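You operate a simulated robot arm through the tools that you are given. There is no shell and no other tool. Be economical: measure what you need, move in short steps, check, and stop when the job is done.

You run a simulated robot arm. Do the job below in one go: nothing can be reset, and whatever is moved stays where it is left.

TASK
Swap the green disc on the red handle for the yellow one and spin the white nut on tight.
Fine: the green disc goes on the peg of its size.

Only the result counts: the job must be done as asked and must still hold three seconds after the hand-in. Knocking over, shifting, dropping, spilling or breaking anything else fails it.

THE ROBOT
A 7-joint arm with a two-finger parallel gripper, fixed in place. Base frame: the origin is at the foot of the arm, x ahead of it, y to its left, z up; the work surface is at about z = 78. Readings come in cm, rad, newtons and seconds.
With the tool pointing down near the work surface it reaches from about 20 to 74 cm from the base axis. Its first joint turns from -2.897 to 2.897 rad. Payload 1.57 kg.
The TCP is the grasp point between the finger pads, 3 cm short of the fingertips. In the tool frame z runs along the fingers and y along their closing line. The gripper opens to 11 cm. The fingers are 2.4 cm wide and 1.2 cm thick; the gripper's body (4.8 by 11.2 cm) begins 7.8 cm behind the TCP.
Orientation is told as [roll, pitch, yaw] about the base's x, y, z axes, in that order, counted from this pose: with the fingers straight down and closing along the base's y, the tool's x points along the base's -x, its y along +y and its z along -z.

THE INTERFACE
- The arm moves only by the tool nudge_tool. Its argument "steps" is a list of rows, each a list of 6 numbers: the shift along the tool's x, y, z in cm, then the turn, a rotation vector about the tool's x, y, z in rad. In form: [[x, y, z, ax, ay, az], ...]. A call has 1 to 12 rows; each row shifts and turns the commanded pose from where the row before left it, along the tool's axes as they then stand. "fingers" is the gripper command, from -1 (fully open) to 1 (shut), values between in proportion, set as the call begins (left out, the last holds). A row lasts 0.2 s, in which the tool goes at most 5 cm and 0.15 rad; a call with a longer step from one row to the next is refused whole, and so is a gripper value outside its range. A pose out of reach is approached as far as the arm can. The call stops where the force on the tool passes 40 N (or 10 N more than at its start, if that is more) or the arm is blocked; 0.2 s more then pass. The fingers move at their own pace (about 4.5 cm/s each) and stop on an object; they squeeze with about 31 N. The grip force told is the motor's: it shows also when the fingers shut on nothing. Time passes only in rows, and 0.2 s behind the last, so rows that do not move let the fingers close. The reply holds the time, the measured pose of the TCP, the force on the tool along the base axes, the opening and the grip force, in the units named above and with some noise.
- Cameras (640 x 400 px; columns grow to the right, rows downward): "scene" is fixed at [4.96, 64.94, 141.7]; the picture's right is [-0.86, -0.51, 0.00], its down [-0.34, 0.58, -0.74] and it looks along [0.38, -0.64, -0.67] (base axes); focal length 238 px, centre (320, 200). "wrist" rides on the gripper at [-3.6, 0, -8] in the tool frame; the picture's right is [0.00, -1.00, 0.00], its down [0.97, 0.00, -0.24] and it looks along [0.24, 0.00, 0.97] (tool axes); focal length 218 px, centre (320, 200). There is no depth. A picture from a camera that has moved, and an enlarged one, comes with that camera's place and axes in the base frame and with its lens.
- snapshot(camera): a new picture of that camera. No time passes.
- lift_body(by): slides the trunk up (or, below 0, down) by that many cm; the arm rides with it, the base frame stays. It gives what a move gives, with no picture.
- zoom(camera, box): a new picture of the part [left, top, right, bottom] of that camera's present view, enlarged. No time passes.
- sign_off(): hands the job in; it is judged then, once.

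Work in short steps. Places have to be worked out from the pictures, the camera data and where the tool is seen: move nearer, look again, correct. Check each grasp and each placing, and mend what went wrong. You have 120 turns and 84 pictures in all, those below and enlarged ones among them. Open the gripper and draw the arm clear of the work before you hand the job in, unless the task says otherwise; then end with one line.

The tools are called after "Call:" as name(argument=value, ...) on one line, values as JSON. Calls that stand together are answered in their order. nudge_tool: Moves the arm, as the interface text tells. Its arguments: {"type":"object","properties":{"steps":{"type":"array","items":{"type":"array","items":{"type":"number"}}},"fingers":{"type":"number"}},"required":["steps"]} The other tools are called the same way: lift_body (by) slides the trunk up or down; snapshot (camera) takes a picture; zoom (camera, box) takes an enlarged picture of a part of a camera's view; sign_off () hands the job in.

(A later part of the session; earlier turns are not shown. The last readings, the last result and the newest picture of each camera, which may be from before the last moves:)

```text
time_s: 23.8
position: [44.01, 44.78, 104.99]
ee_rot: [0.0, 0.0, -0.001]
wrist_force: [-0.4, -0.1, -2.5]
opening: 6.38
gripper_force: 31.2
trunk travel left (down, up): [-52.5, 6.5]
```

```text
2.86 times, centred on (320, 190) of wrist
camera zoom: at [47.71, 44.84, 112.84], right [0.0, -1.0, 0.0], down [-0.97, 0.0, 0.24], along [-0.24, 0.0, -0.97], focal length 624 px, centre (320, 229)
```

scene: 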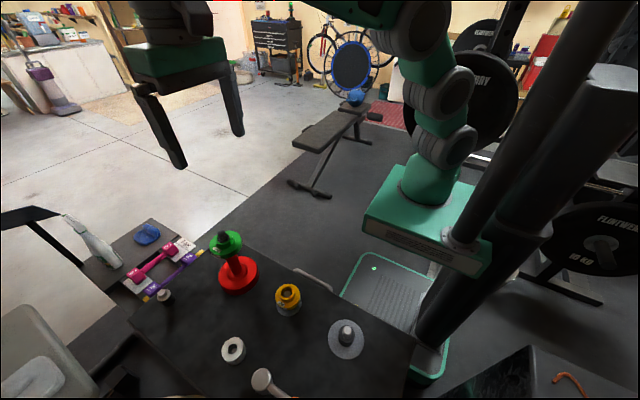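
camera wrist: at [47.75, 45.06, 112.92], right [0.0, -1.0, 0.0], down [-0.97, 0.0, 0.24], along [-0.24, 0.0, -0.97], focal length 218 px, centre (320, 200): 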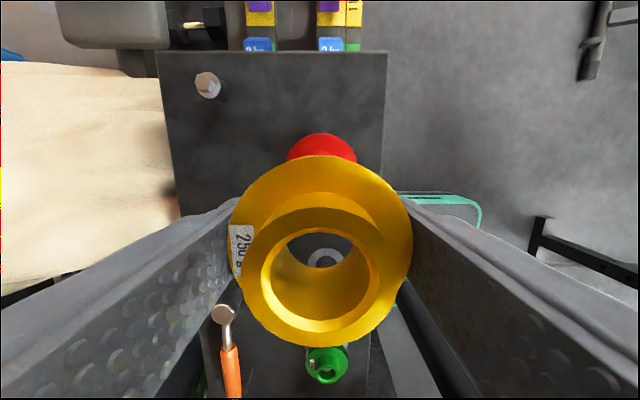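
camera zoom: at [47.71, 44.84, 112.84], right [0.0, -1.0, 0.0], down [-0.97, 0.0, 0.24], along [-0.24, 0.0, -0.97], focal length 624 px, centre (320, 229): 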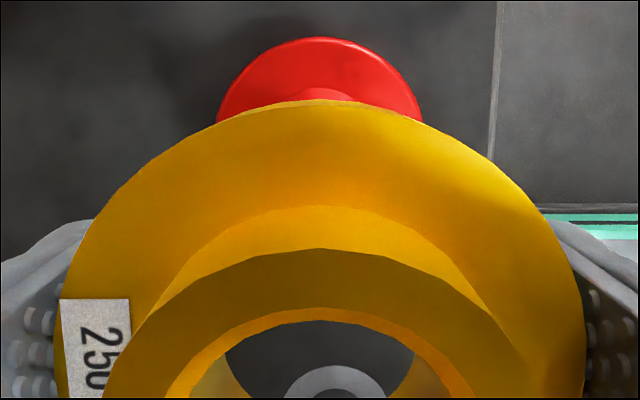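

Aligned to within a pixel. I descend to just above the stud tip and check through the bore.

Call:
nudge_tool(steps=[[0, 0, 2, 0, 0, 0], [0, 0, 2, 0, 0, 0], [0, 0, 1.5, 0, 0, 0], [0, 0, 0, 0, 0, 0]])

Call:
zoom(camera="wrist", box=[220, 140, 420, 350])

Call:
zoom(camera="scene", box=[180, 180, 300, 280])

```text
time_s: 24.8
position: [44.37, 44.95, 99.38]
ee_rot: [-0.001, 0.001, 0.001]
wrist_force: [0.2, 0.1, -2.1]
opening: 6.36
gripper_force: 30.8
trunk travel left (down, up): [-52.5, 6.5]
```

```text
1.90 times, centred on (320, 245) of wrist
camera zoom: at [47.92, 44.92, 107.24], right [0.0, -1.0, 0.0], down [-0.97, 0.0, 0.24], along [-0.24, 0.0, -0.97], focal length 416 px, centre (320, 114)
```

zoom: 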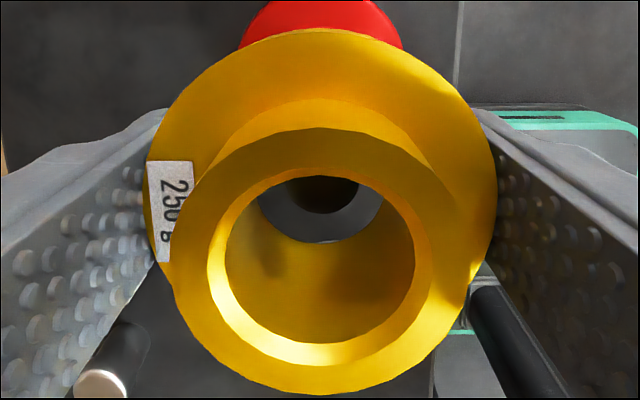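

```text
4.00 times, centred on (240, 230) of scene
camera zoom: at [4.96, 64.94, 141.7], right [-0.86, -0.51, 0.0], down [-0.34, 0.58, -0.74], along [0.38, -0.64, -0.67], focal length 952 px, centre (640, 80)
```

zoom: 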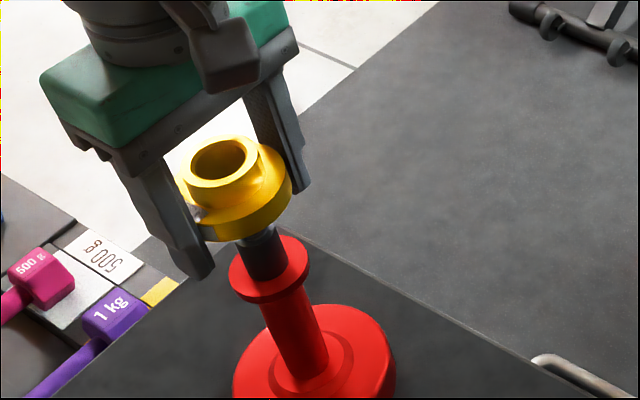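

The tool drifted about +0.2 in x; I correct by −0.2 x and −0.06 y, then descend over the stud tip.

Call:
nudge_tool(steps=[[0.2, -0.06, 0, 0, 0, 0], [0, 0, 0.7, 0, 0, 0], [0, 0, 0.6, 0, 0, 0], [0, 0, 0, 0, 0, 0]])

Call:
zoom(camera="wrist", box=[220, 140, 420, 350])

```text
time_s: 25.8
position: [43.96, 44.87, 98.17]
ee_rot: [0.0, -0.001, 0.0]
wrist_force: [0.0, -0.2, -2.6]
opening: 6.37
gripper_force: 31.2
trunk travel left (down, up): [-52.5, 6.5]
```

```text
1.90 times, centred on (320, 245) of wrist
camera zoom: at [47.58, 44.76, 106.08], right [0.0, -1.0, 0.0], down [-0.97, 0.0, 0.24], along [-0.24, 0.0, -0.97], focal length 416 px, centre (320, 114)
```

zoom: 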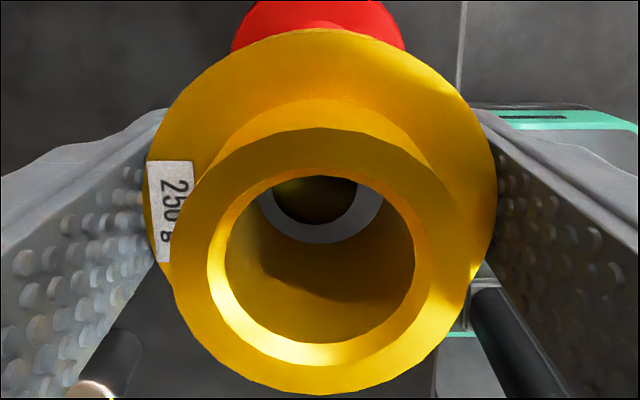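

Stud tip is entering the bore; small correction of +0.12 x, +0.08 y, then further down.

Call:
nudge_tool(steps=[[-0.12, 0.08, 0, 0, 0, 0], [0, 0, 0.6, 0, 0, 0], [0, 0, 0.6, 0, 0, 0], [0, 0, 0.4, 0, 0, 0], [0, 0, 0, 0, 0, 0]])

Call:
zoom(camera="wrist", box=[220, 140, 420, 350])

```text
time_s: 27.0
position: [44.1, 44.8, 96.69]
ee_rot: [0.0, 0.0, -0.001]
wrist_force: [0.1, 0.8, -2.5]
opening: 6.39
gripper_force: 30.9
trunk travel left (down, up): [-52.5, 6.5]
```

```text
1.90 times, centred on (320, 245) of wrist
camera zoom: at [47.71, 44.79, 104.47], right [0.0, -1.0, 0.0], down [-0.97, 0.0, 0.24], along [-0.24, 0.0, -0.97], focal length 416 px, centre (320, 114)
```

zoom: 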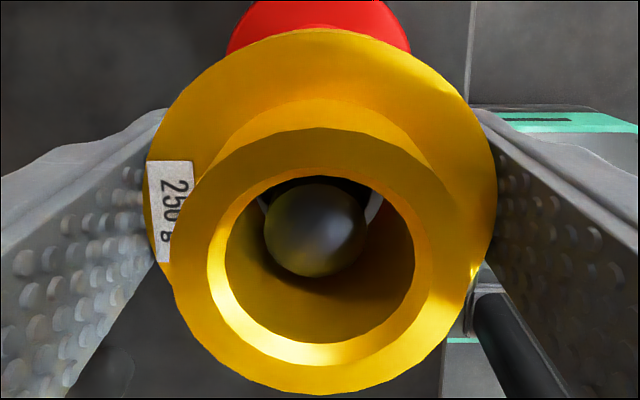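

The stud is inside the bore, about 0.08 cm toward +y. I correct and continue to lower over the spigot.

Call:
nudge_tool(steps=[[0, 0.1, 0, 0, 0, 0], [0, 0, 0.4, 0, 0, 0], [0, 0, 0.4, 0, 0, 0], [0, 0, 0.4, 0, 0, 0], [0, 0, 0, 0, 0, 0]])

Call:
zoom(camera="wrist", box=[220, 140, 420, 350])

```text
time_s: 28.2
position: [44.07, 45.02, 95.33]
ee_rot: [0.001, 0.0, -0.003]
wrist_force: [0.4, -0.7, -2.4]
opening: 6.38
gripper_force: 30.7
trunk travel left (down, up): [-52.5, 6.5]
```

```text
1.90 times, centred on (320, 245) of wrist
camera zoom: at [47.68, 44.89, 103.15], right [0.0, -1.0, 0.0], down [-0.97, 0.0, 0.24], along [-0.24, 0.0, -0.97], focal length 416 px, centre (320, 114)
```

zoom: 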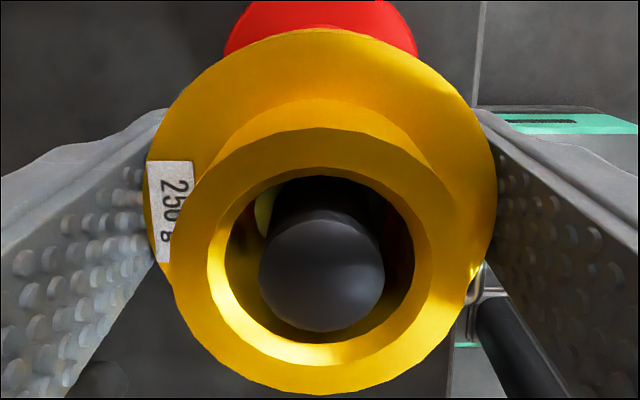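

Well centred now. I continue down the spigot in fine steps toward the flange (tool z≈93.1).

Call:
nudge_tool(steps=[[0, 0, 0.4, 0, 0, 0], [0, 0, 0.4, 0, 0, 0], [0, 0, 0.4, 0, 0, 0], [0, 0, 0.3, 0, 0, 0], [0, 0, 0, 0, 0, 0]])

Call:
zoom(camera="scene", box=[180, 180, 300, 280])

```text
time_s: 29.4
position: [44.05, 44.96, 93.88]
ee_rot: [0.0, -0.001, 0.0]
wrist_force: [-4.4, 1.0, -1.3]
opening: 6.37
gripper_force: 31.0
trunk travel left (down, up): [-52.5, 6.5]
```

```text
4.00 times, centred on (240, 230) of scene
camera zoom: at [4.96, 64.94, 141.7], right [-0.86, -0.51, 0.0], down [-0.34, 0.58, -0.74], along [0.38, -0.64, -0.67], focal length 952 px, centre (640, 80)
```

zoom: 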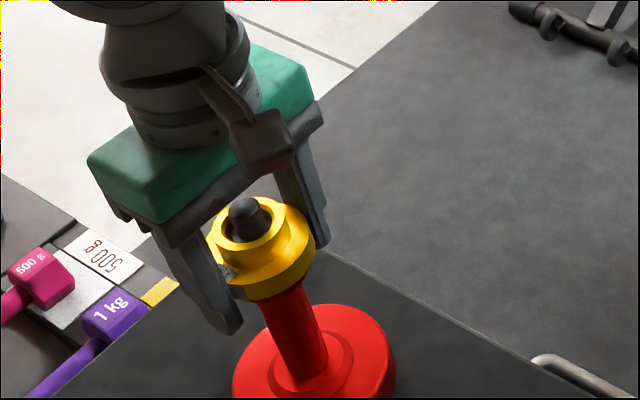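

A slight −x push (4.4 N) shows the bore touching the spigot; I ease −0.08 in x and lower to seat.

Call:
nudge_tool(steps=[[0.08, 0, 0.2, 0, 0, 0], [0, 0, 0.2, 0, 0, 0], [0, 0, 0.2, 0, 0, 0], [0, 0, 0.2, 0, 0, 0], [0, 0, 0, 0, 0, 0]])

```text
time_s: 30.6
position: [44.07, 44.89, 93.33]
ee_rot: [0.002, -0.003, -0.001]
wrist_force: [-7.1, -2.4, 16.3]
opening: 6.36
gripper_force: 31.2
trunk travel left (down, up): [-52.5, 6.5]
```

Upward force 16 N at z 93.3: likely seated on the flange. I check visually.

Call:
zoom(camera="scene", box=[200, 210, 290, 280])

Call:
zoom(camera="wrist", box=[220, 120, 420, 370])

```text
5.71 times, centred on (245, 245) of scene
camera zoom: at [4.96, 64.94, 141.7], right [-0.86, -0.51, 0.0], down [-0.34, 0.58, -0.74], along [0.38, -0.64, -0.67], focal length 1360 px, centre (749, -57)
```

zoom: 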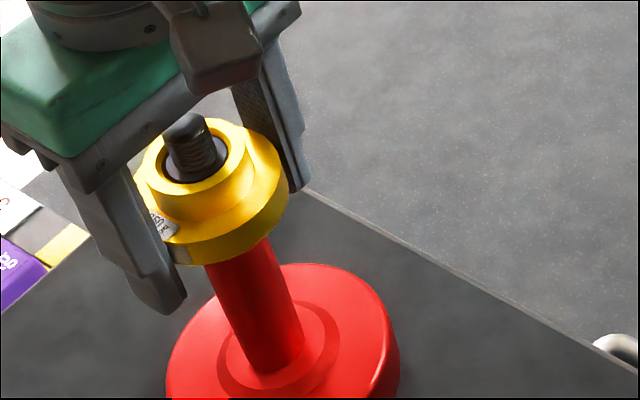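

```text
1.60 times, centred on (320, 245) of wrist
camera zoom: at [47.67, 44.86, 101.23], right [0.0, -1.0, 0.0], down [-0.97, 0.0, 0.24], along [-0.24, 0.0, -0.97], focal length 349 px, centre (320, 128)
```

zoom: 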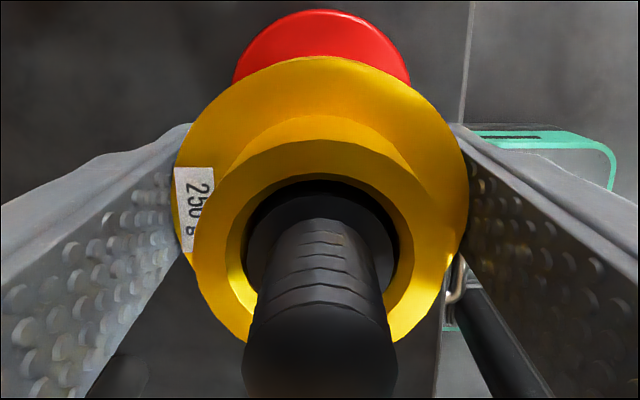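

The flange is covered by the disc and the spigot top is recessed in the hub: seated. I open and raise.

Call:
nudge_tool(steps=[[0, 0, 0, 0, 0, 0], [0, 0, 0, 0, 0, 0], [0, 0, 0, 0, 0, 0]], fingers=-1)

Call:
nudge_tool(steps=[[0, 0, -1, 0, 0, 0], [0, 0, -3, 0, 0, 0], [0, 0, -4, 0, 0, 0], [0, 0, -3, 0, 0, 0], [0, 0, 0, 0, 0, 0]])

Call:
zoom(camera="wrist", box=[250, 120, 390, 240])

Call:
zoom(camera="scene", box=[200, 210, 290, 310])

```text
time_s: 31.4
position: [44.09, 44.94, 93.09]
ee_rot: [0.0, 0.0, -0.001]
wrist_force: [0.1, 1.2, -0.1]
opening: 10.99
gripper_force: 0.1
trunk travel left (down, up): [-52.5, 6.5]
```

```text
time_s: 32.6
position: [44.09, 44.77, 104.15]
ee_rot: [0.0, 0.001, 0.0]
wrist_force: [0.7, -0.2, 0.1]
opening: 11.0
gripper_force: 0.1
trunk travel left (down, up): [-52.5, 6.5]
```

```text
3.33 times, centred on (320, 180) of wrist
camera zoom: at [47.76, 44.78, 111.91], right [0.0, -1.0, 0.0], down [-0.97, 0.0, 0.24], along [-0.24, 0.0, -0.97], focal length 728 px, centre (320, 267)
```

zoom: 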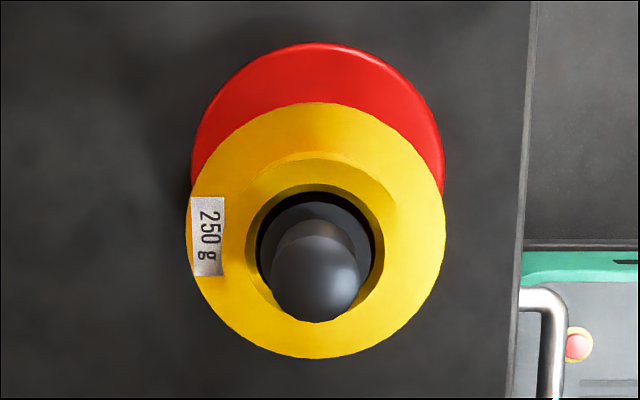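

```text
4.00 times, centred on (245, 260) of scene
camera zoom: at [4.96, 64.94, 141.7], right [-0.86, -0.51, 0.0], down [-0.34, 0.58, -0.74], along [0.38, -0.64, -0.67], focal length 952 px, centre (620, -40)
```

zoom: 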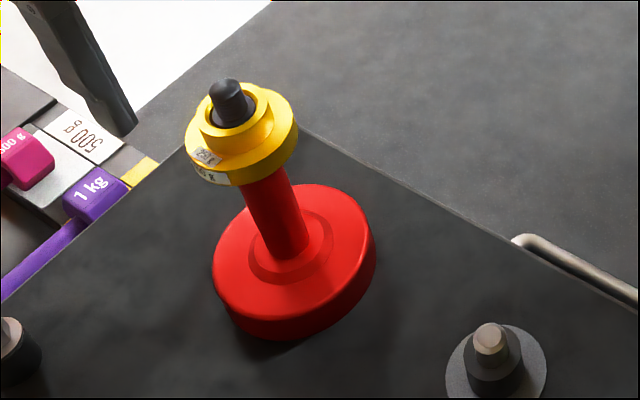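

Yellow sits level on the handle. The nut is at about (30.1, 60.2), top z≈82.5, about 4.8 cm wide and 2.9 cm tall. I move above it.

Call:
nudge_tool(steps=[[3, 3, 0, 0, 0, 0], [3, 3, 0, 0, 0, 0], [3, 3.2, 0, 0, 0, 0], [3, 3.1, 0, 0, 0, 0], [2, 3.1, 0, 0, 0, 0], [0, 0, 4, 0, 0, 0], [0, 0, 4, 0, 0, 0], [0, 0, 0, 0, 0, 0]])

Call:
snapshot(camera="wrist")

```text
time_s: 34.4
position: [30.02, 60.73, 96.02]
ee_rot: [-0.001, -0.001, -0.003]
wrist_force: [0.1, 1.2, -0.7]
opening: 10.99
gripper_force: 0.1
trunk travel left (down, up): [-52.5, 6.5]
```

```text
27 pictures are left
camera wrist: at [33.63, 60.71, 103.83], right [0.0, -1.0, 0.0], down [-0.97, 0.0, 0.24], along [-0.24, 0.0, -0.97], focal length 218 px, centre (320, 200)
```

wrist: 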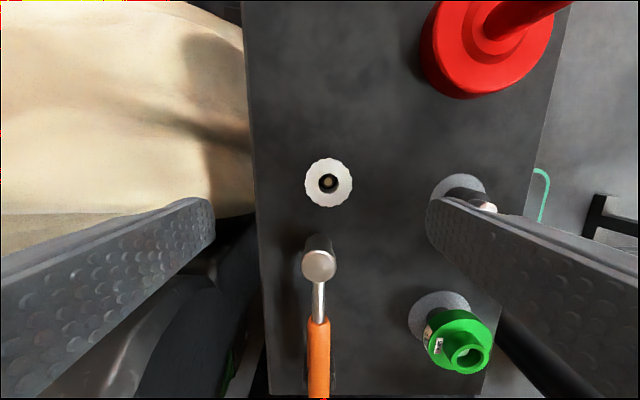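

The nut centre is at (30.1, 59.9) relative to the tool's true position. I correct −0.79 y and descend to z≈82.2.

Call:
nudge_tool(steps=[[-0.06, -0.79, 0, 0, 0, 0], [0, 0, 4, 0, 0, 0], [0, 0, 4, 0, 0, 0], [0, 0, 3, 0, 0, 0], [0, 0, 1.8, 0, 0, 0], [0, 0, 0.8, 0, 0, 0], [0, 0, 0, 0, 0, 0]])

Call:
snapshot(camera="wrist")

```text
time_s: 36.0
position: [30.01, 59.67, 82.26]
ee_rot: [0.0, -0.001, 0.001]
wrist_force: [-0.4, 0.6, 0.0]
opening: 10.99
gripper_force: 0.1
trunk travel left (down, up): [-52.5, 6.5]
```

```text
26 pictures are left
camera wrist: at [33.7, 59.56, 90.23], right [0.0, -1.0, 0.0], down [-0.97, 0.0, 0.24], along [-0.24, 0.0, -0.97], focal length 218 px, centre (320, 200)
```

wrist: 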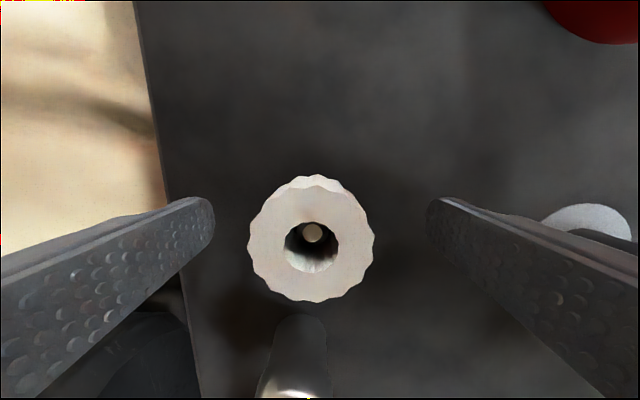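

The nut is 0.36 cm toward +y of the tool; I correct and close.

Call:
nudge_tool(steps=[[0, 0.34, 0, 0, 0, 0], [0, 0, 0, 0, 0, 0]])

Call:
nudge_tool(steps=[[0, 0, 0, 0, 0, 0], [0, 0, 0, 0, 0, 0], [0, 0, 0, 0, 0, 0], [0, 0, 0, 0, 0, 0], [0, 0, 0, 0, 0, 0]], fingers=1)

```text
time_s: 36.6
position: [30.06, 59.95, 82.46]
ee_rot: [0.0, 0.001, 0.001]
wrist_force: [-0.7, 0.1, -0.1]
opening: 11.02
gripper_force: 0.1
trunk travel left (down, up): [-52.5, 6.5]
```

```text
time_s: 37.8
position: [30.02, 59.9, 82.32]
ee_rot: [0.001, -0.001, 0.0]
wrist_force: [-0.3, 0.5, 0.7]
opening: 4.56
gripper_force: 23.9
trunk travel left (down, up): [-52.5, 6.5]
```

The nut is gripped at 4.56 cm. I lift it off its post.

Call:
nudge_tool(steps=[[0, 0, -0.5, 0, 0, 0], [0, 0, -1, 0, 0, 0], [0, 0, -2, 0, 0, 0], [0, 0, -3, 0, 0, 0], [0, 0, -4, 0, 0, 0], [0, 0, -4, 0, 0, 0], [0, 0, -4, 0, 0, 0], [0, 0, -4, 0, 0, 0], [0, 0, -2, 0, 0, 0]])

Call:
snapshot(camera="wrist")

```text
time_s: 39.8
position: [30.07, 59.66, 107.12]
ee_rot: [0.0, 0.0, -0.003]
wrist_force: [1.0, -0.5, 0.6]
opening: 4.49
gripper_force: 30.9
trunk travel left (down, up): [-52.5, 6.5]
```

```text
25 pictures are left
camera wrist: at [33.79, 59.57, 114.99], right [0.0, -1.0, 0.0], down [-0.97, 0.0, 0.24], along [-0.24, 0.0, -0.97], focal length 218 px, centre (320, 200)
```

wrist: 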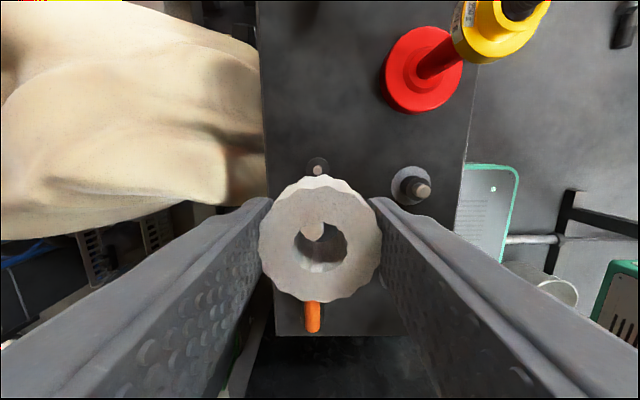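

The nut is held squarely. I carry it to above the handle stud.

Call:
nudge_tool(steps=[[-2.8, -2.9, 0, 0, 0, 0], [-2.8, -2.9, 0, 0, 0, 0], [-2.8, -3, 0, 0, 0, 0], [-2.8, -3, 0, 0, 0, 0], [-2.7, -2.9, 0, 0, 0, 0], [0, 0, 0, 0, 0, 0]])

Call:
nudge_tool(steps=[[0, 0, 0, 0, 0, -0.14], [0, 0, 0, 0, 0, -0.14], [0, 0, 0, 0, 0, -0.14], [0, 0, 0, 0, 0, -0.14], [0, 0, 0, 0, 0, -0.14], [0, 0, 0, 0, 0, -0.14], [0, 0, 0, 0, 0, -0.14], [0, 0, 0, 0, 0, -0.14], [0, 0, 0, 0, 0, -0.14], [0, 0, 0, 0, 0, -0.14], [0, 0, 0, 0, 0, 0]])

Call:
snapshot(camera="wrist")

```text
time_s: 41.2
position: [44.01, 44.82, 106.93]
ee_rot: [0.001, 0.0, 0.001]
wrist_force: [-0.3, -1.0, -0.8]
opening: 4.51
gripper_force: 31.1
trunk travel left (down, up): [-52.5, 6.5]
```

```text
time_s: 43.6
position: [43.96, 45.3, 106.82]
ee_rot: [0.001, 0.0, 1.399]
wrist_force: [-0.1, 0.0, -0.7]
opening: 4.5
gripper_force: 31.1
trunk travel left (down, up): [-52.5, 6.5]
```

```text
24 pictures are left
camera wrist: at [44.53, 48.76, 114.79], right [0.99, -0.17, 0.0], down [-0.16, -0.96, 0.24], along [-0.04, -0.24, -0.97], focal length 218 px, centre (320, 200)
```

wrist: 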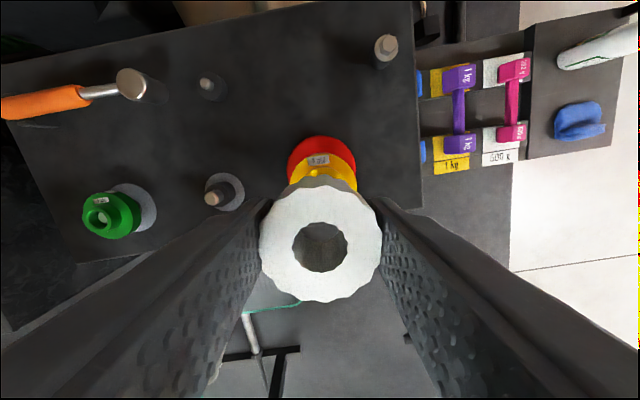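

Rotated −1.4 rad for turning room. The tool is off by (+0.18, −0.34) from the stud axis; I correct and descend to just above the tip.

Call:
nudge_tool(steps=[[0.305, -0.235, 0, 0, 0, 0], [0, 0, 2, 0, 0, 0], [0, 0, 2, 0, 0, 0], [0, 0, 1, 0, 0, 0], [0, 0, 0, 0, 0, 0]])

Call:
zoom(camera="wrist", box=[230, 100, 410, 310])

Call:
zoom(camera="scene", box=[190, 170, 300, 270])

```text
time_s: 44.8
position: [44.18, 44.95, 101.82]
ee_rot: [-0.001, -0.001, 1.398]
wrist_force: [-0.2, 0.4, -0.9]
opening: 4.51
gripper_force: 31.3
trunk travel left (down, up): [-52.5, 6.5]
```

```text
1.90 times, centred on (320, 205) of wrist
camera zoom: at [44.78, 48.43, 109.7], right [0.99, -0.17, 0.0], down [-0.17, -0.96, 0.24], along [-0.04, -0.24, -0.97], focal length 416 px, centre (320, 190)
```

zoom: 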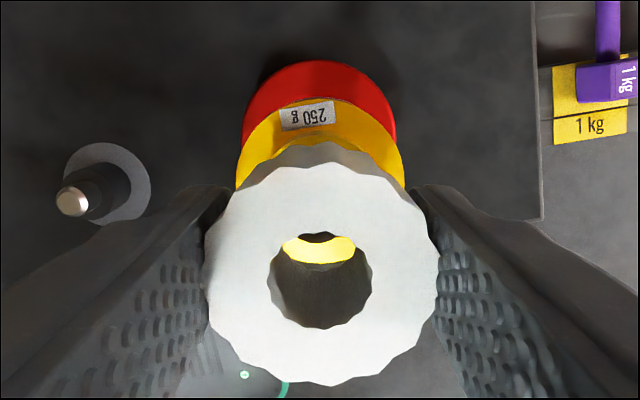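

```text
4.00 times, centred on (245, 220) of scene
camera zoom: at [4.96, 64.94, 141.7], right [-0.86, -0.51, 0.0], down [-0.34, 0.58, -0.74], along [0.38, -0.64, -0.67], focal length 952 px, centre (620, 120)
```

zoom: 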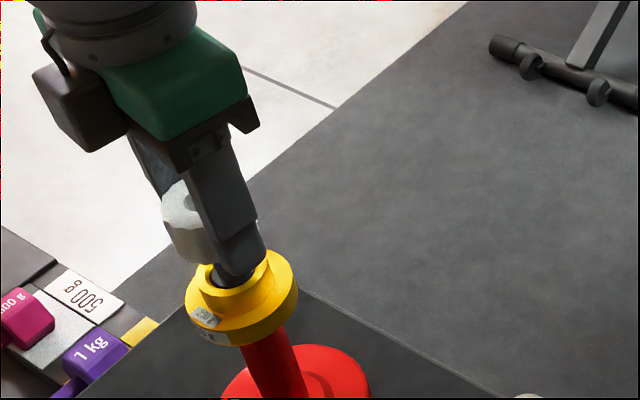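

Lateral alignment is within a pixel or two. I lower 1.2 cm and look through the nut bore.

Call:
nudge_tool(steps=[[0, 0, 0.6, 0, 0, 0], [0, 0, 0.6, 0, 0, 0], [0, 0, 0, 0, 0, 0]])

Call:
zoom(camera="wrist", box=[240, 150, 400, 310])

```text
time_s: 45.6
position: [44.19, 44.88, 100.69]
ee_rot: [0.0, -0.001, 1.401]
wrist_force: [0.4, 0.1, -0.9]
opening: 4.52
gripper_force: 30.7
trunk travel left (down, up): [-52.5, 6.5]
```

```text
2.50 times, centred on (320, 230) of wrist
camera zoom: at [44.82, 48.35, 108.6], right [0.99, -0.17, 0.0], down [-0.17, -0.96, 0.24], along [-0.04, -0.24, -0.97], focal length 546 px, centre (320, 125)
```

zoom: 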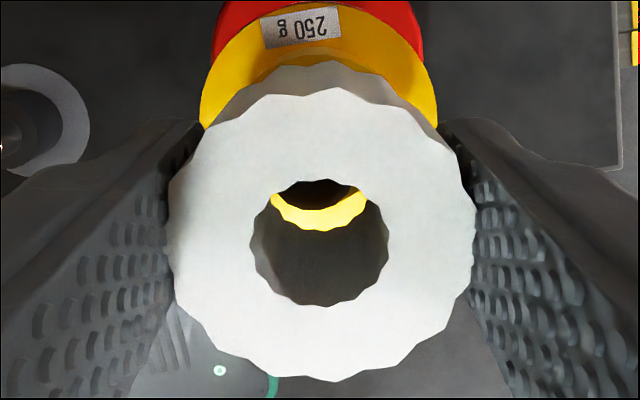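

Stud centred within 0.1 cm. I nudge +0.07 y and lower until contact with the thread start.

Call:
nudge_tool(steps=[[-0.07, 0, 0.3, 0, 0, 0], [0, 0, 0.3, 0, 0, 0], [0, 0, 0.3, 0, 0, 0], [0, 0, 0.3, 0, 0, 0], [0, 0, 0, 0, 0, 0]])

Call:
zoom(camera="wrist", box=[240, 150, 400, 310])

```text
time_s: 46.8
position: [44.28, 44.94, 99.57]
ee_rot: [-0.002, 0.0, 1.401]
wrist_force: [-1.4, -0.5, -0.2]
opening: 4.52
gripper_force: 31.3
trunk travel left (down, up): [-52.5, 6.5]
```

```text
2.50 times, centred on (320, 230) of wrist
camera zoom: at [44.81, 48.44, 107.44], right [0.99, -0.17, 0.0], down [-0.17, -0.96, 0.24], along [-0.04, -0.24, -0.97], focal length 546 px, centre (320, 125)
```

zoom: 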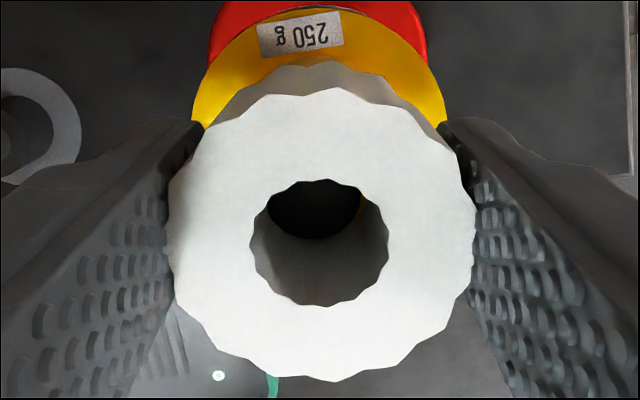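

The stud is now in the nut's mouth, about 0.1 cm toward −x. I shift and continue down gently.

Call:
nudge_tool(steps=[[0, 0.1, 0, 0, 0, 0], [0, 0, 0.2, 0, 0, 0], [0, 0, 0.2, 0, 0, 0], [0, 0, 0, 0, 0, 0]])

```text
time_s: 47.8
position: [44.08, 44.87, 99.26]
ee_rot: [0.001, 0.001, 1.399]
wrist_force: [0.2, 0.2, -1.1]
opening: 4.49
gripper_force: 30.7
trunk travel left (down, up): [-52.5, 6.5]
```

No resistance yet; further down.

Call:
nudge_tool(steps=[[0, 0, 0.2, 0, 0, 0], [0, 0, 0.2, 0, 0, 0], [0, 0, 0, 0, 0, 0]])

Call:
zoom(camera="wrist", box=[240, 150, 400, 310])

Call:
zoom(camera="scene", box=[200, 190, 280, 260])

```text
time_s: 48.6
position: [43.9, 44.97, 98.73]
ee_rot: [-0.002, 0.001, 1.399]
wrist_force: [0.2, 0.0, -1.0]
opening: 4.52
gripper_force: 30.2
trunk travel left (down, up): [-52.5, 6.5]
```

```text
2.50 times, centred on (320, 230) of wrist
camera zoom: at [44.64, 48.48, 106.63], right [0.99, -0.17, 0.0], down [-0.17, -0.96, 0.24], along [-0.04, -0.24, -0.97], focal length 546 px, centre (320, 125)
```

zoom: 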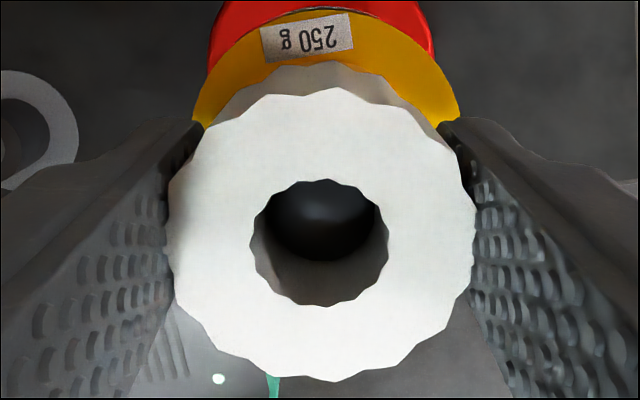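

```text
5.71 times, centred on (240, 225) of scene
camera zoom: at [4.96, 64.94, 141.7], right [-0.86, -0.51, 0.0], down [-0.34, 0.58, -0.74], along [0.38, -0.64, -0.67], focal length 1360 px, centre (777, 57)
```

zoom: 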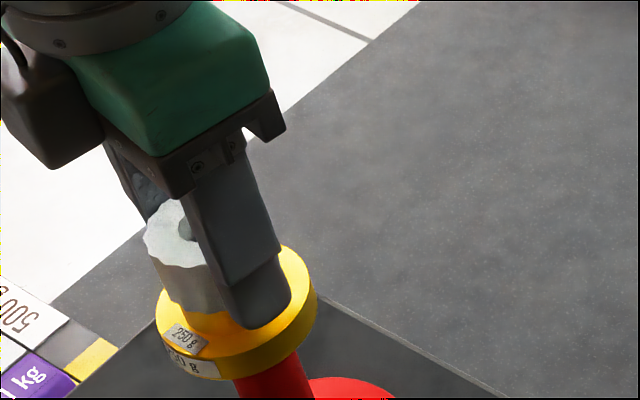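

Still free and centred (nut sliding over the stud tip). I continue lowering until it bears on something.

Call:
nudge_tool(steps=[[0, 0, 0.15, 0, 0, 0], [0, 0, 0.15, 0, 0, 0], [0, 0, 0, 0, 0, 0]])

```text
time_s: 49.4
position: [44.0, 44.95, 98.78]
ee_rot: [-0.001, -0.005, 1.397]
wrist_force: [0.8, -0.4, 11.4]
opening: 4.52
gripper_force: 31.2
trunk travel left (down, up): [-52.5, 6.5]
```

Contact (11 N) at z 98.75. I now turn clockwise with light following downward.

Call:
nudge_tool(steps=[[0, 0, 0.02, 0, 0, 0.14], [0, 0, 0.02, 0, 0, 0.14], [0, 0, 0.02, 0, 0, 0.14], [0, 0, 0.02, 0, 0, 0.14], [0, 0, 0.02, 0, 0, 0.14], [0, 0, 0.02, 0, 0, 0.14], [0, 0, 0.02, 0, 0, 0.14], [0, 0, 0.02, 0, 0, 0.14], [0, 0, 0.02, 0, 0, 0.14], [0, 0, 0.02, 0, 0, 0.14], [0, 0, 0, 0, 0, 0]])

```text
time_s: 51.8
position: [44.02, 45.01, 98.34]
ee_rot: [0.003, -0.002, -0.004]
wrist_force: [0.8, 2.4, 19.1]
opening: 4.51
gripper_force: 31.1
trunk travel left (down, up): [-52.5, 6.5]
```

The tool followed down by 0.4 cm, so the thread seems engaged. I continue turning.

Call:
nudge_tool(steps=[[0, 0, 0.02, 0, 0, 0.14], [0, 0, 0.02, 0, 0, 0.14], [0, 0, 0.02, 0, 0, 0.14], [0, 0, 0.02, 0, 0, 0.14], [0, 0, 0.02, 0, 0, 0.14], [0, 0, 0.02, 0, 0, 0.14], [0, 0, 0.02, 0, 0, 0.14], [0, 0, 0.02, 0, 0, 0.14], [0, 0, 0.02, 0, 0, 0.14], [0, 0, 0.02, 0, 0, 0.14], [0, 0, 0, 0, 0, 0]])

Call:
zoom(camera="scene", box=[200, 190, 280, 260])

Call:
zoom(camera="wrist", box=[220, 130, 420, 330])

```text
time_s: 54.2
position: [43.89, 44.89, 98.2]
ee_rot: [0.002, -0.001, -1.402]
wrist_force: [-6.3, -1.0, 18.3]
opening: 4.5
gripper_force: 31.4
trunk travel left (down, up): [-52.5, 6.5]
```

```text
5.71 times, centred on (240, 225) of scene
camera zoom: at [4.96, 64.94, 141.7], right [-0.86, -0.51, 0.0], down [-0.34, 0.58, -0.74], along [0.38, -0.64, -0.67], focal length 1360 px, centre (777, 57)
```

zoom: 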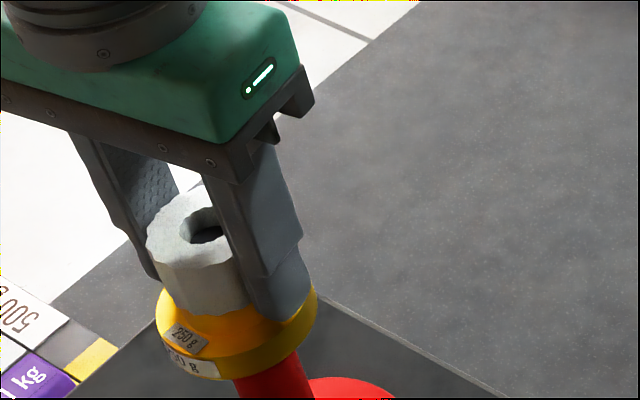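

```text
2.00 times, centred on (320, 230) of wrist
camera zoom: at [44.59, 41.28, 106.02], right [-0.99, -0.17, 0.0], down [-0.16, 0.96, 0.24], along [-0.04, 0.24, -0.97], focal length 436 px, centre (320, 140)
```

zoom: 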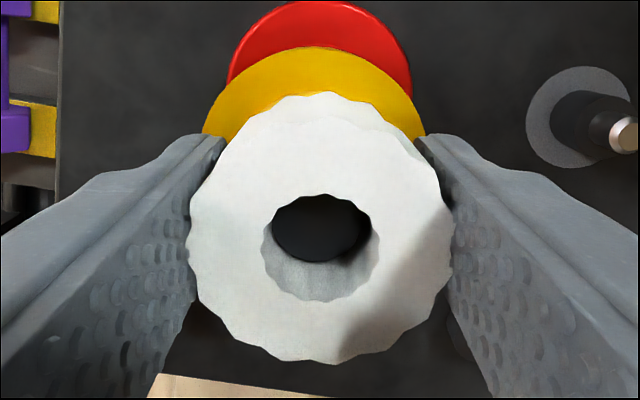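

The nut has advanced with the turn (tool z 98.2). I relax the downward push, release, and turn back for another bite.

Call:
nudge_tool(steps=[[0, 0, -0.3, 0, 0, 0], [0, 0, 0, 0, 0, 0]])

Call:
nudge_tool(steps=[[0, 0, 0, 0, 0, 0], [0, 0, 0, 0, 0, 0], [0, 0, 0, 0, 0, 0]], fingers=-0.4)

Call:
zoom(camera="scene", box=[200, 190, 280, 260])

```text
time_s: 54.8
position: [44.01, 44.9, 98.19]
ee_rot: [-0.002, 0.0, -1.4]
wrist_force: [-5.3, 1.7, 3.9]
opening: 4.51
gripper_force: 31.0
trunk travel left (down, up): [-52.5, 6.5]
```

```text
time_s: 55.6
position: [44.22, 44.92, 98.21]
ee_rot: [0.001, -0.001, -1.401]
wrist_force: [0.5, 0.7, 0.2]
opening: 7.71
gripper_force: 0.1
trunk travel left (down, up): [-52.5, 6.5]
```

```text
5.71 times, centred on (240, 225) of scene
camera zoom: at [4.96, 64.94, 141.7], right [-0.86, -0.51, 0.0], down [-0.34, 0.58, -0.74], along [0.38, -0.64, -0.67], focal length 1360 px, centre (777, 57)
```

zoom: 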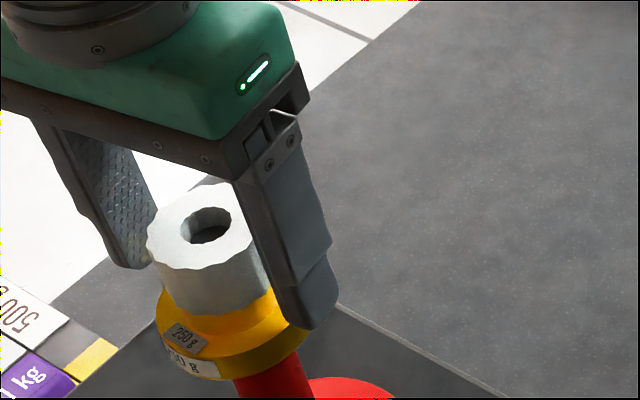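

The nut sits level on the stud. I turn back 2.8 rad with open fingers.

Call:
nudge_tool(steps=[[0, 0, 0, 0, 0, -0.14], [0, 0, 0, 0, 0, -0.14], [0, 0, 0, 0, 0, -0.14], [0, 0, 0, 0, 0, -0.14], [0, 0, 0, 0, 0, -0.14], [0, 0, 0, 0, 0, -0.14], [0, 0, 0, 0, 0, -0.14], [0, 0, 0, 0, 0, -0.14], [0, 0, 0, 0, 0, -0.14], [0, 0, 0, 0, 0, -0.14]])

Call:
nudge_tool(steps=[[0, 0, 0, 0, 0, -0.14], [0, 0, 0, 0, 0, -0.14], [0, 0, 0, 0, 0, -0.14], [0, 0, 0, 0, 0, -0.14], [0, 0, 0, 0, 0, -0.14], [0, 0, 0, 0, 0, -0.14], [0, 0, 0, 0, 0, -0.14], [0, 0, 0, 0, 0, -0.14], [0, 0, 0, 0, 0, -0.14], [0, 0, 0, 0, 0, -0.14], [0, 0, 0, 0, 0, 0]])

Call:
zoom(camera="wrist", box=[220, 130, 420, 330])

```text
time_s: 57.8
position: [44.04, 44.94, 98.45]
ee_rot: [0.0, -0.001, 0.0]
wrist_force: [0.7, 0.6, 0.0]
opening: 7.7
gripper_force: 0.0
trunk travel left (down, up): [-52.5, 6.5]
```

```text
time_s: 60.2
position: [44.02, 45.14, 98.37]
ee_rot: [-0.001, -0.001, 1.4]
wrist_force: [-0.6, -0.3, 0.7]
opening: 7.71
gripper_force: 0.0
trunk travel left (down, up): [-52.5, 6.5]
```

```text
2.00 times, centred on (320, 230) of wrist
camera zoom: at [44.68, 48.53, 106.18], right [0.99, -0.17, 0.0], down [-0.16, -0.96, 0.24], along [-0.04, -0.24, -0.97], focal length 436 px, centre (320, 140)
```

zoom: 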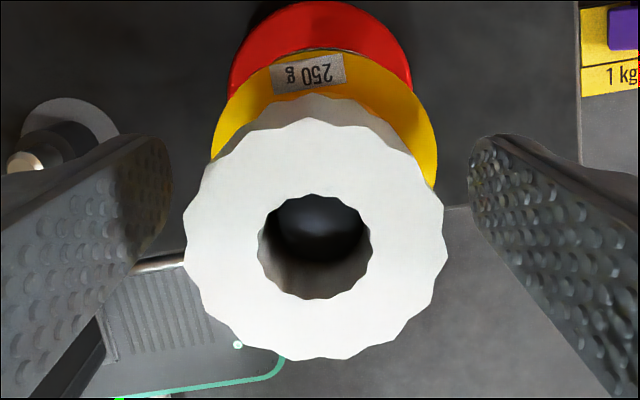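

Nut is level; a 0.09 cm lateral correction, then I regrip and turn again.

Call:
nudge_tool(steps=[[0, 0.09, 0.1, 0, 0, 0], [0, 0, 0, 0, 0, 0], [0, 0, 0, 0, 0, 0], [0, 0, 0, 0, 0, 0]], fingers=1)

Call:
nudge_tool(steps=[[0, 0, 0.02, 0, 0, 0.14], [0, 0, 0.02, 0, 0, 0.14], [0, 0, 0.02, 0, 0, 0.14], [0, 0, 0.02, 0, 0, 0.14], [0, 0, 0.02, 0, 0, 0.14], [0, 0, 0.02, 0, 0, 0.14], [0, 0, 0.02, 0, 0, 0.14], [0, 0, 0.02, 0, 0, 0.14], [0, 0, 0.02, 0, 0, 0.14], [0, 0, 0.02, 0, 0, 0.14], [0, 0, 0, 0, 0, 0]])

Call:
nudge_tool(steps=[[0, 0, 0.01, 0, 0, 0.14], [0, 0, 0.01, 0, 0, 0.14], [0, 0, 0.01, 0, 0, 0.14], [0, 0, 0.01, 0, 0, 0.14], [0, 0, 0.01, 0, 0, 0.14], [0, 0, 0.01, 0, 0, 0.14], [0, 0, 0.01, 0, 0, 0.14], [0, 0, 0.01, 0, 0, 0.14], [0, 0, 0.01, 0, 0, 0.14], [0, 0, 0.01, 0, 0, 0.14], [0, 0, 0, 0, 0, 0]])

```text
time_s: 61.2
position: [44.05, 45.19, 98.19]
ee_rot: [0.0, 0.0, 1.399]
wrist_force: [-1.9, -0.4, -0.5]
opening: 4.71
gripper_force: 30.9
trunk travel left (down, up): [-52.5, 6.5]
```

```text
time_s: 63.6
position: [44.05, 45.19, 98.05]
ee_rot: [0.001, -0.001, -0.002]
wrist_force: [0.9, 0.1, 0.8]
opening: 4.48
gripper_force: 31.0
trunk travel left (down, up): [-52.5, 6.5]
```

```text
time_s: 66.0
position: [43.83, 44.92, 98.1]
ee_rot: [0.0, 0.001, -1.403]
wrist_force: [0.9, 0.7, 7.9]
opening: 4.47
gripper_force: 31.0
trunk travel left (down, up): [-52.5, 6.5]
```

I compare the nut height with a scene zoom.

Call:
zoom(camera="scene", box=[210, 210, 270, 260])

```text
8.00 times, centred on (240, 235) of scene
camera zoom: at [4.96, 64.94, 141.7], right [-0.86, -0.51, 0.0], down [-0.34, 0.58, -0.74], along [0.38, -0.64, -0.67], focal length 1904 px, centre (960, -80)
```

zoom: 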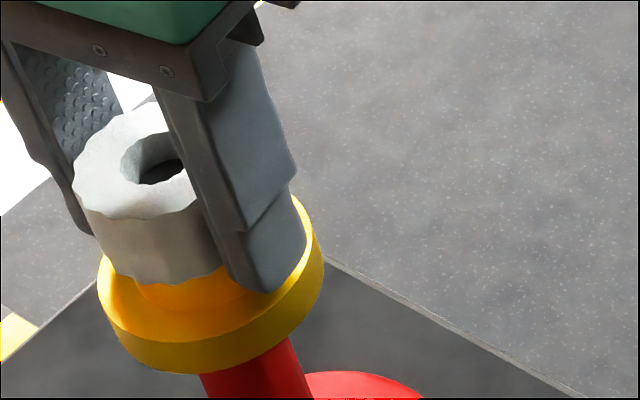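

The nut has come down and the disc's label has turned with it, so the nut is now bearing on the hub. I take another bite to tighten.

Call:
nudge_tool(steps=[[0, 0, 0, 0, 0, 0], [0, 0, 0, 0, 0, 0], [0, 0, 0, 0, 0, 0]], fingers=-0.4)

Call:
nudge_tool(steps=[[0, 0, 0, 0, 0, -0.14], [0, 0, 0, 0, 0, -0.14], [0, 0, 0, 0, 0, -0.14], [0, 0, 0, 0, 0, -0.14], [0, 0, 0, 0, 0, -0.14], [0, 0, 0, 0, 0, -0.14], [0, 0, 0, 0, 0, -0.14], [0, 0, 0, 0, 0, -0.14], [0, 0, 0, 0, 0, -0.14], [0, 0, 0, 0, 0, -0.14]])

Call:
nudge_tool(steps=[[0, 0, 0, 0, 0, -0.14], [0, 0, 0, 0, 0, -0.14], [0, 0, 0, 0, 0, -0.14], [0, 0, 0, 0, 0, -0.14], [0, 0, 0, 0, 0, -0.14], [0, 0, 0, 0, 0, -0.14], [0, 0, 0, 0, 0, -0.14], [0, 0, 0, 0, 0, -0.14], [0, 0, 0, 0, 0, -0.14], [0, 0, 0, 0, 0, -0.14], [0, 0, 0, 0, 0, 0]])

Call:
zoom(camera="wrist", box=[220, 130, 420, 330])

```text
time_s: 66.8
position: [44.06, 45.07, 97.97]
ee_rot: [0.001, 0.0, -1.402]
wrist_force: [-0.6, 0.9, -0.6]
opening: 7.68
gripper_force: 0.1
trunk travel left (down, up): [-52.5, 6.5]
```

```text
time_s: 69.0
position: [44.01, 44.92, 98.03]
ee_rot: [0.0, 0.0, 0.0]
wrist_force: [0.1, -0.4, -0.2]
opening: 7.7
gripper_force: 0.1
trunk travel left (down, up): [-52.5, 6.5]
```

```text
time_s: 71.4
position: [43.82, 44.94, 98.02]
ee_rot: [0.0, 0.001, 1.399]
wrist_force: [0.0, -0.2, 0.0]
opening: 7.71
gripper_force: 0.2
trunk travel left (down, up): [-52.5, 6.5]
```

```text
2.00 times, centred on (320, 230) of wrist
camera zoom: at [44.58, 48.44, 105.8], right [0.99, -0.17, 0.0], down [-0.16, -0.96, 0.24], along [-0.04, -0.24, -0.97], focal length 436 px, centre (320, 140)
```

zoom: 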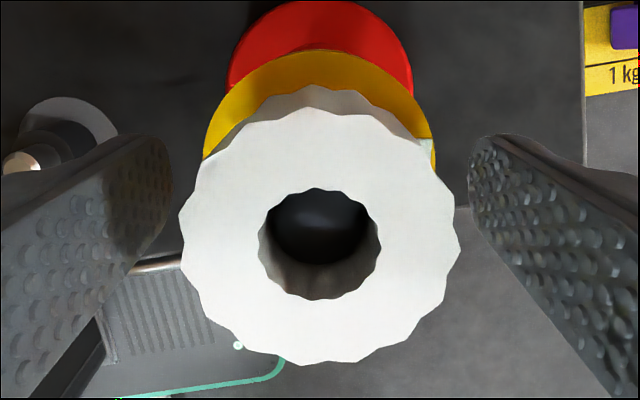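

The nut height barely changed by this view, so I need to see whether there's a gap between nut and hub; I zoom tightly.

Call:
zoom(camera="scene", box=[212, 215, 262, 255])

```text
10.00 times, centred on (237, 235) of scene
camera zoom: at [4.96, 64.94, 141.7], right [-0.86, -0.51, 0.0], down [-0.34, 0.58, -0.74], along [0.38, -0.64, -0.67], focal length 2380 px, centre (1150, -150)
```

zoom: 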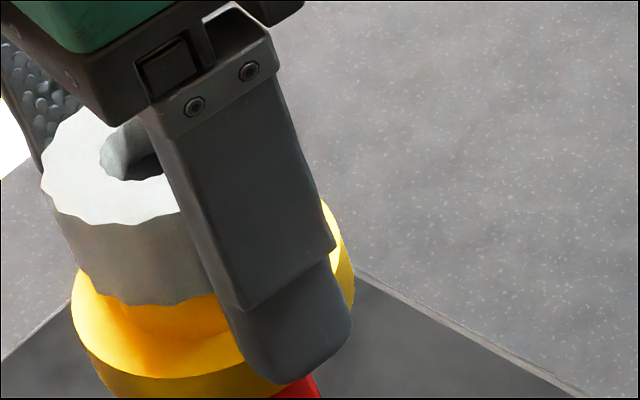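

Estimates put the nut bottom at about hub top, some 0.3 cm lower than at first contact: it is threaded and just about seated. I regrip and turn once more to tighten.

Call:
nudge_tool(steps=[[0, 0, 0, 0, 0, 0], [0, 0, 0, 0, 0, 0], [0, 0, 0, 0, 0, 0], [0, 0, 0, 0, 0, 0]], fingers=1)

Call:
nudge_tool(steps=[[0, 0, 0, 0, 0, 0.14], [0, 0, 0, 0, 0, 0.14], [0, 0, 0, 0, 0, 0.14], [0, 0, 0, 0, 0, 0.14], [0, 0, 0, 0, 0, 0.14], [0, 0, 0, 0, 0, 0.14], [0, 0, 0, 0, 0, 0.14], [0, 0, 0, 0, 0, 0.14], [0, 0, 0, 0, 0, 0.14], [0, 0, 0, 0, 0, 0.14], [0, 0, 0, 0, 0, 0]])

Call:
nudge_tool(steps=[[0, 0, 0, 0, 0, 0.14], [0, 0, 0, 0, 0, 0.14], [0, 0, 0, 0, 0, 0.14], [0, 0, 0, 0, 0, 0.14], [0, 0, 0, 0, 0, 0.14], [0, 0, 0, 0, 0, 0.14], [0, 0, 0, 0, 0, 0.14], [0, 0, 0, 0, 0, 0.14], [0, 0, 0, 0, 0, 0.14], [0, 0, 0, 0, 0, 0.14], [0, 0, 0, 0, 0, 0]])

Call:
zoom(camera="scene", box=[212, 215, 262, 255])

```text
time_s: 72.4
position: [43.95, 45.0, 97.82]
ee_rot: [0.001, 0.0, 1.402]
wrist_force: [-1.1, 0.2, -0.2]
opening: 4.68
gripper_force: 30.7
trunk travel left (down, up): [-52.5, 6.5]
```

```text
time_s: 74.8
position: [44.07, 45.08, 98.0]
ee_rot: [0.001, -0.001, -0.001]
wrist_force: [-0.7, 0.2, -4.9]
opening: 4.52
gripper_force: 31.6
trunk travel left (down, up): [-52.5, 6.5]
```

```text
time_s: 77.2
position: [44.07, 45.15, 97.91]
ee_rot: [0.001, 0.001, -1.403]
wrist_force: [0.8, -0.7, -5.2]
opening: 4.49
gripper_force: 30.9
trunk travel left (down, up): [-52.5, 6.5]
```

```text
10.00 times, centred on (237, 235) of scene
camera zoom: at [4.96, 64.94, 141.7], right [-0.86, -0.51, 0.0], down [-0.34, 0.58, -0.74], along [0.38, -0.64, -0.67], focal length 2380 px, centre (1150, -150)
```

zoom: 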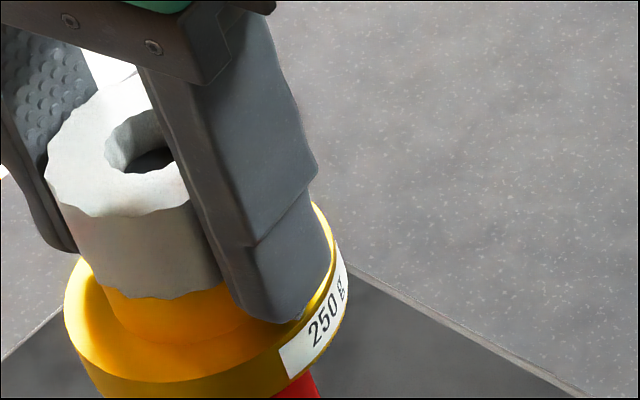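

The tool felt a downward pull (−5 N), so the nut is still screwing down. I take another full bite, following down a little.

Call:
nudge_tool(steps=[[0, 0, 0, 0, 0, 0], [0, 0, 0, 0, 0, 0], [0, 0, 0, 0, 0, 0]], fingers=-0.4)

Call:
nudge_tool(steps=[[0, 0, 0, 0, 0, -0.14], [0, 0, 0, 0, 0, -0.14], [0, 0, 0, 0, 0, -0.14], [0, 0, 0, 0, 0, -0.14], [0, 0, 0, 0, 0, -0.14], [0, 0, 0, 0, 0, -0.14], [0, 0, 0, 0, 0, -0.14], [0, 0, 0, 0, 0, -0.14], [0, 0, 0, 0, 0, -0.14], [0, 0, 0, 0, 0, -0.14]])

Call:
nudge_tool(steps=[[0, 0, 0, 0, 0, -0.14], [0, 0, 0, 0, 0, -0.14], [0, 0, 0, 0, 0, -0.14], [0, 0, 0, 0, 0, -0.14], [0, 0, 0, 0, 0, -0.14], [0, 0, 0, 0, 0, -0.14], [0, 0, 0, 0, 0, -0.14], [0, 0, 0, 0, 0, -0.14], [0, 0, 0, 0, 0, -0.14], [0, 0, 0, 0, 0, -0.14], [0, 0, 0, 0, 0, 0]])

Call:
zoom(camera="wrist", box=[220, 130, 420, 330])

```text
time_s: 78.0
position: [43.94, 45.2, 97.94]
ee_rot: [0.001, 0.0, -1.402]
wrist_force: [0.1, -0.1, 0.6]
opening: 7.71
gripper_force: 0.1
trunk travel left (down, up): [-52.5, 6.5]
```

```text
time_s: 80.2
position: [44.0, 45.16, 97.92]
ee_rot: [-0.001, -0.001, 0.001]
wrist_force: [0.1, -0.2, 1.1]
opening: 7.73
gripper_force: 0.1
trunk travel left (down, up): [-52.5, 6.5]
```

```text
time_s: 82.6
position: [44.01, 45.05, 97.92]
ee_rot: [0.0, 0.0, 1.401]
wrist_force: [0.6, 0.4, 0.6]
opening: 7.68
gripper_force: 0.0
trunk travel left (down, up): [-52.5, 6.5]
```

```text
2.00 times, centred on (320, 230) of wrist
camera zoom: at [44.63, 48.49, 105.8], right [0.99, -0.17, 0.0], down [-0.16, -0.96, 0.24], along [-0.04, -0.24, -0.97], focal length 436 px, centre (320, 140)
```

zoom: 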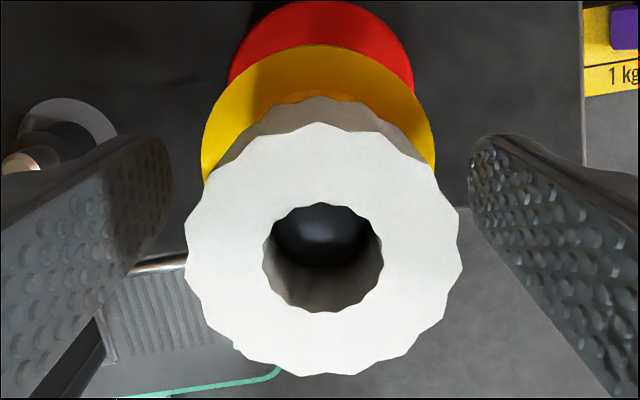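

The readings leave it unclear whether the thread has caught, so I test it: grip the nut and pull up only 0.25 cm, watching the force.

Call:
nudge_tool(steps=[[0.1, 0, 0, 0, 0, 0], [0, 0, 0, 0, 0, 0], [0, 0, 0, 0, 0, 0], [0, 0, 0, 0, 0, 0], [0, 0, 0, 0, 0, 0]], fingers=1)

Call:
nudge_tool(steps=[[0, 0, -0.12, 0, 0, 0], [0, 0, -0.13, 0, 0, 0], [0, 0, 0, 0, 0, 0]])

```text
time_s: 83.8
position: [43.98, 44.96, 98.0]
ee_rot: [0.0, 0.0, 1.397]
wrist_force: [5.5, -0.8, 0.7]
opening: 4.67
gripper_force: 31.0
trunk travel left (down, up): [-52.5, 6.5]
```

```text
time_s: 84.6
position: [43.88, 44.95, 98.06]
ee_rot: [0.005, 0.005, 1.399]
wrist_force: [0.8, -0.7, -13.4]
opening: 4.7
gripper_force: 30.9
trunk travel left (down, up): [-52.5, 6.5]
```

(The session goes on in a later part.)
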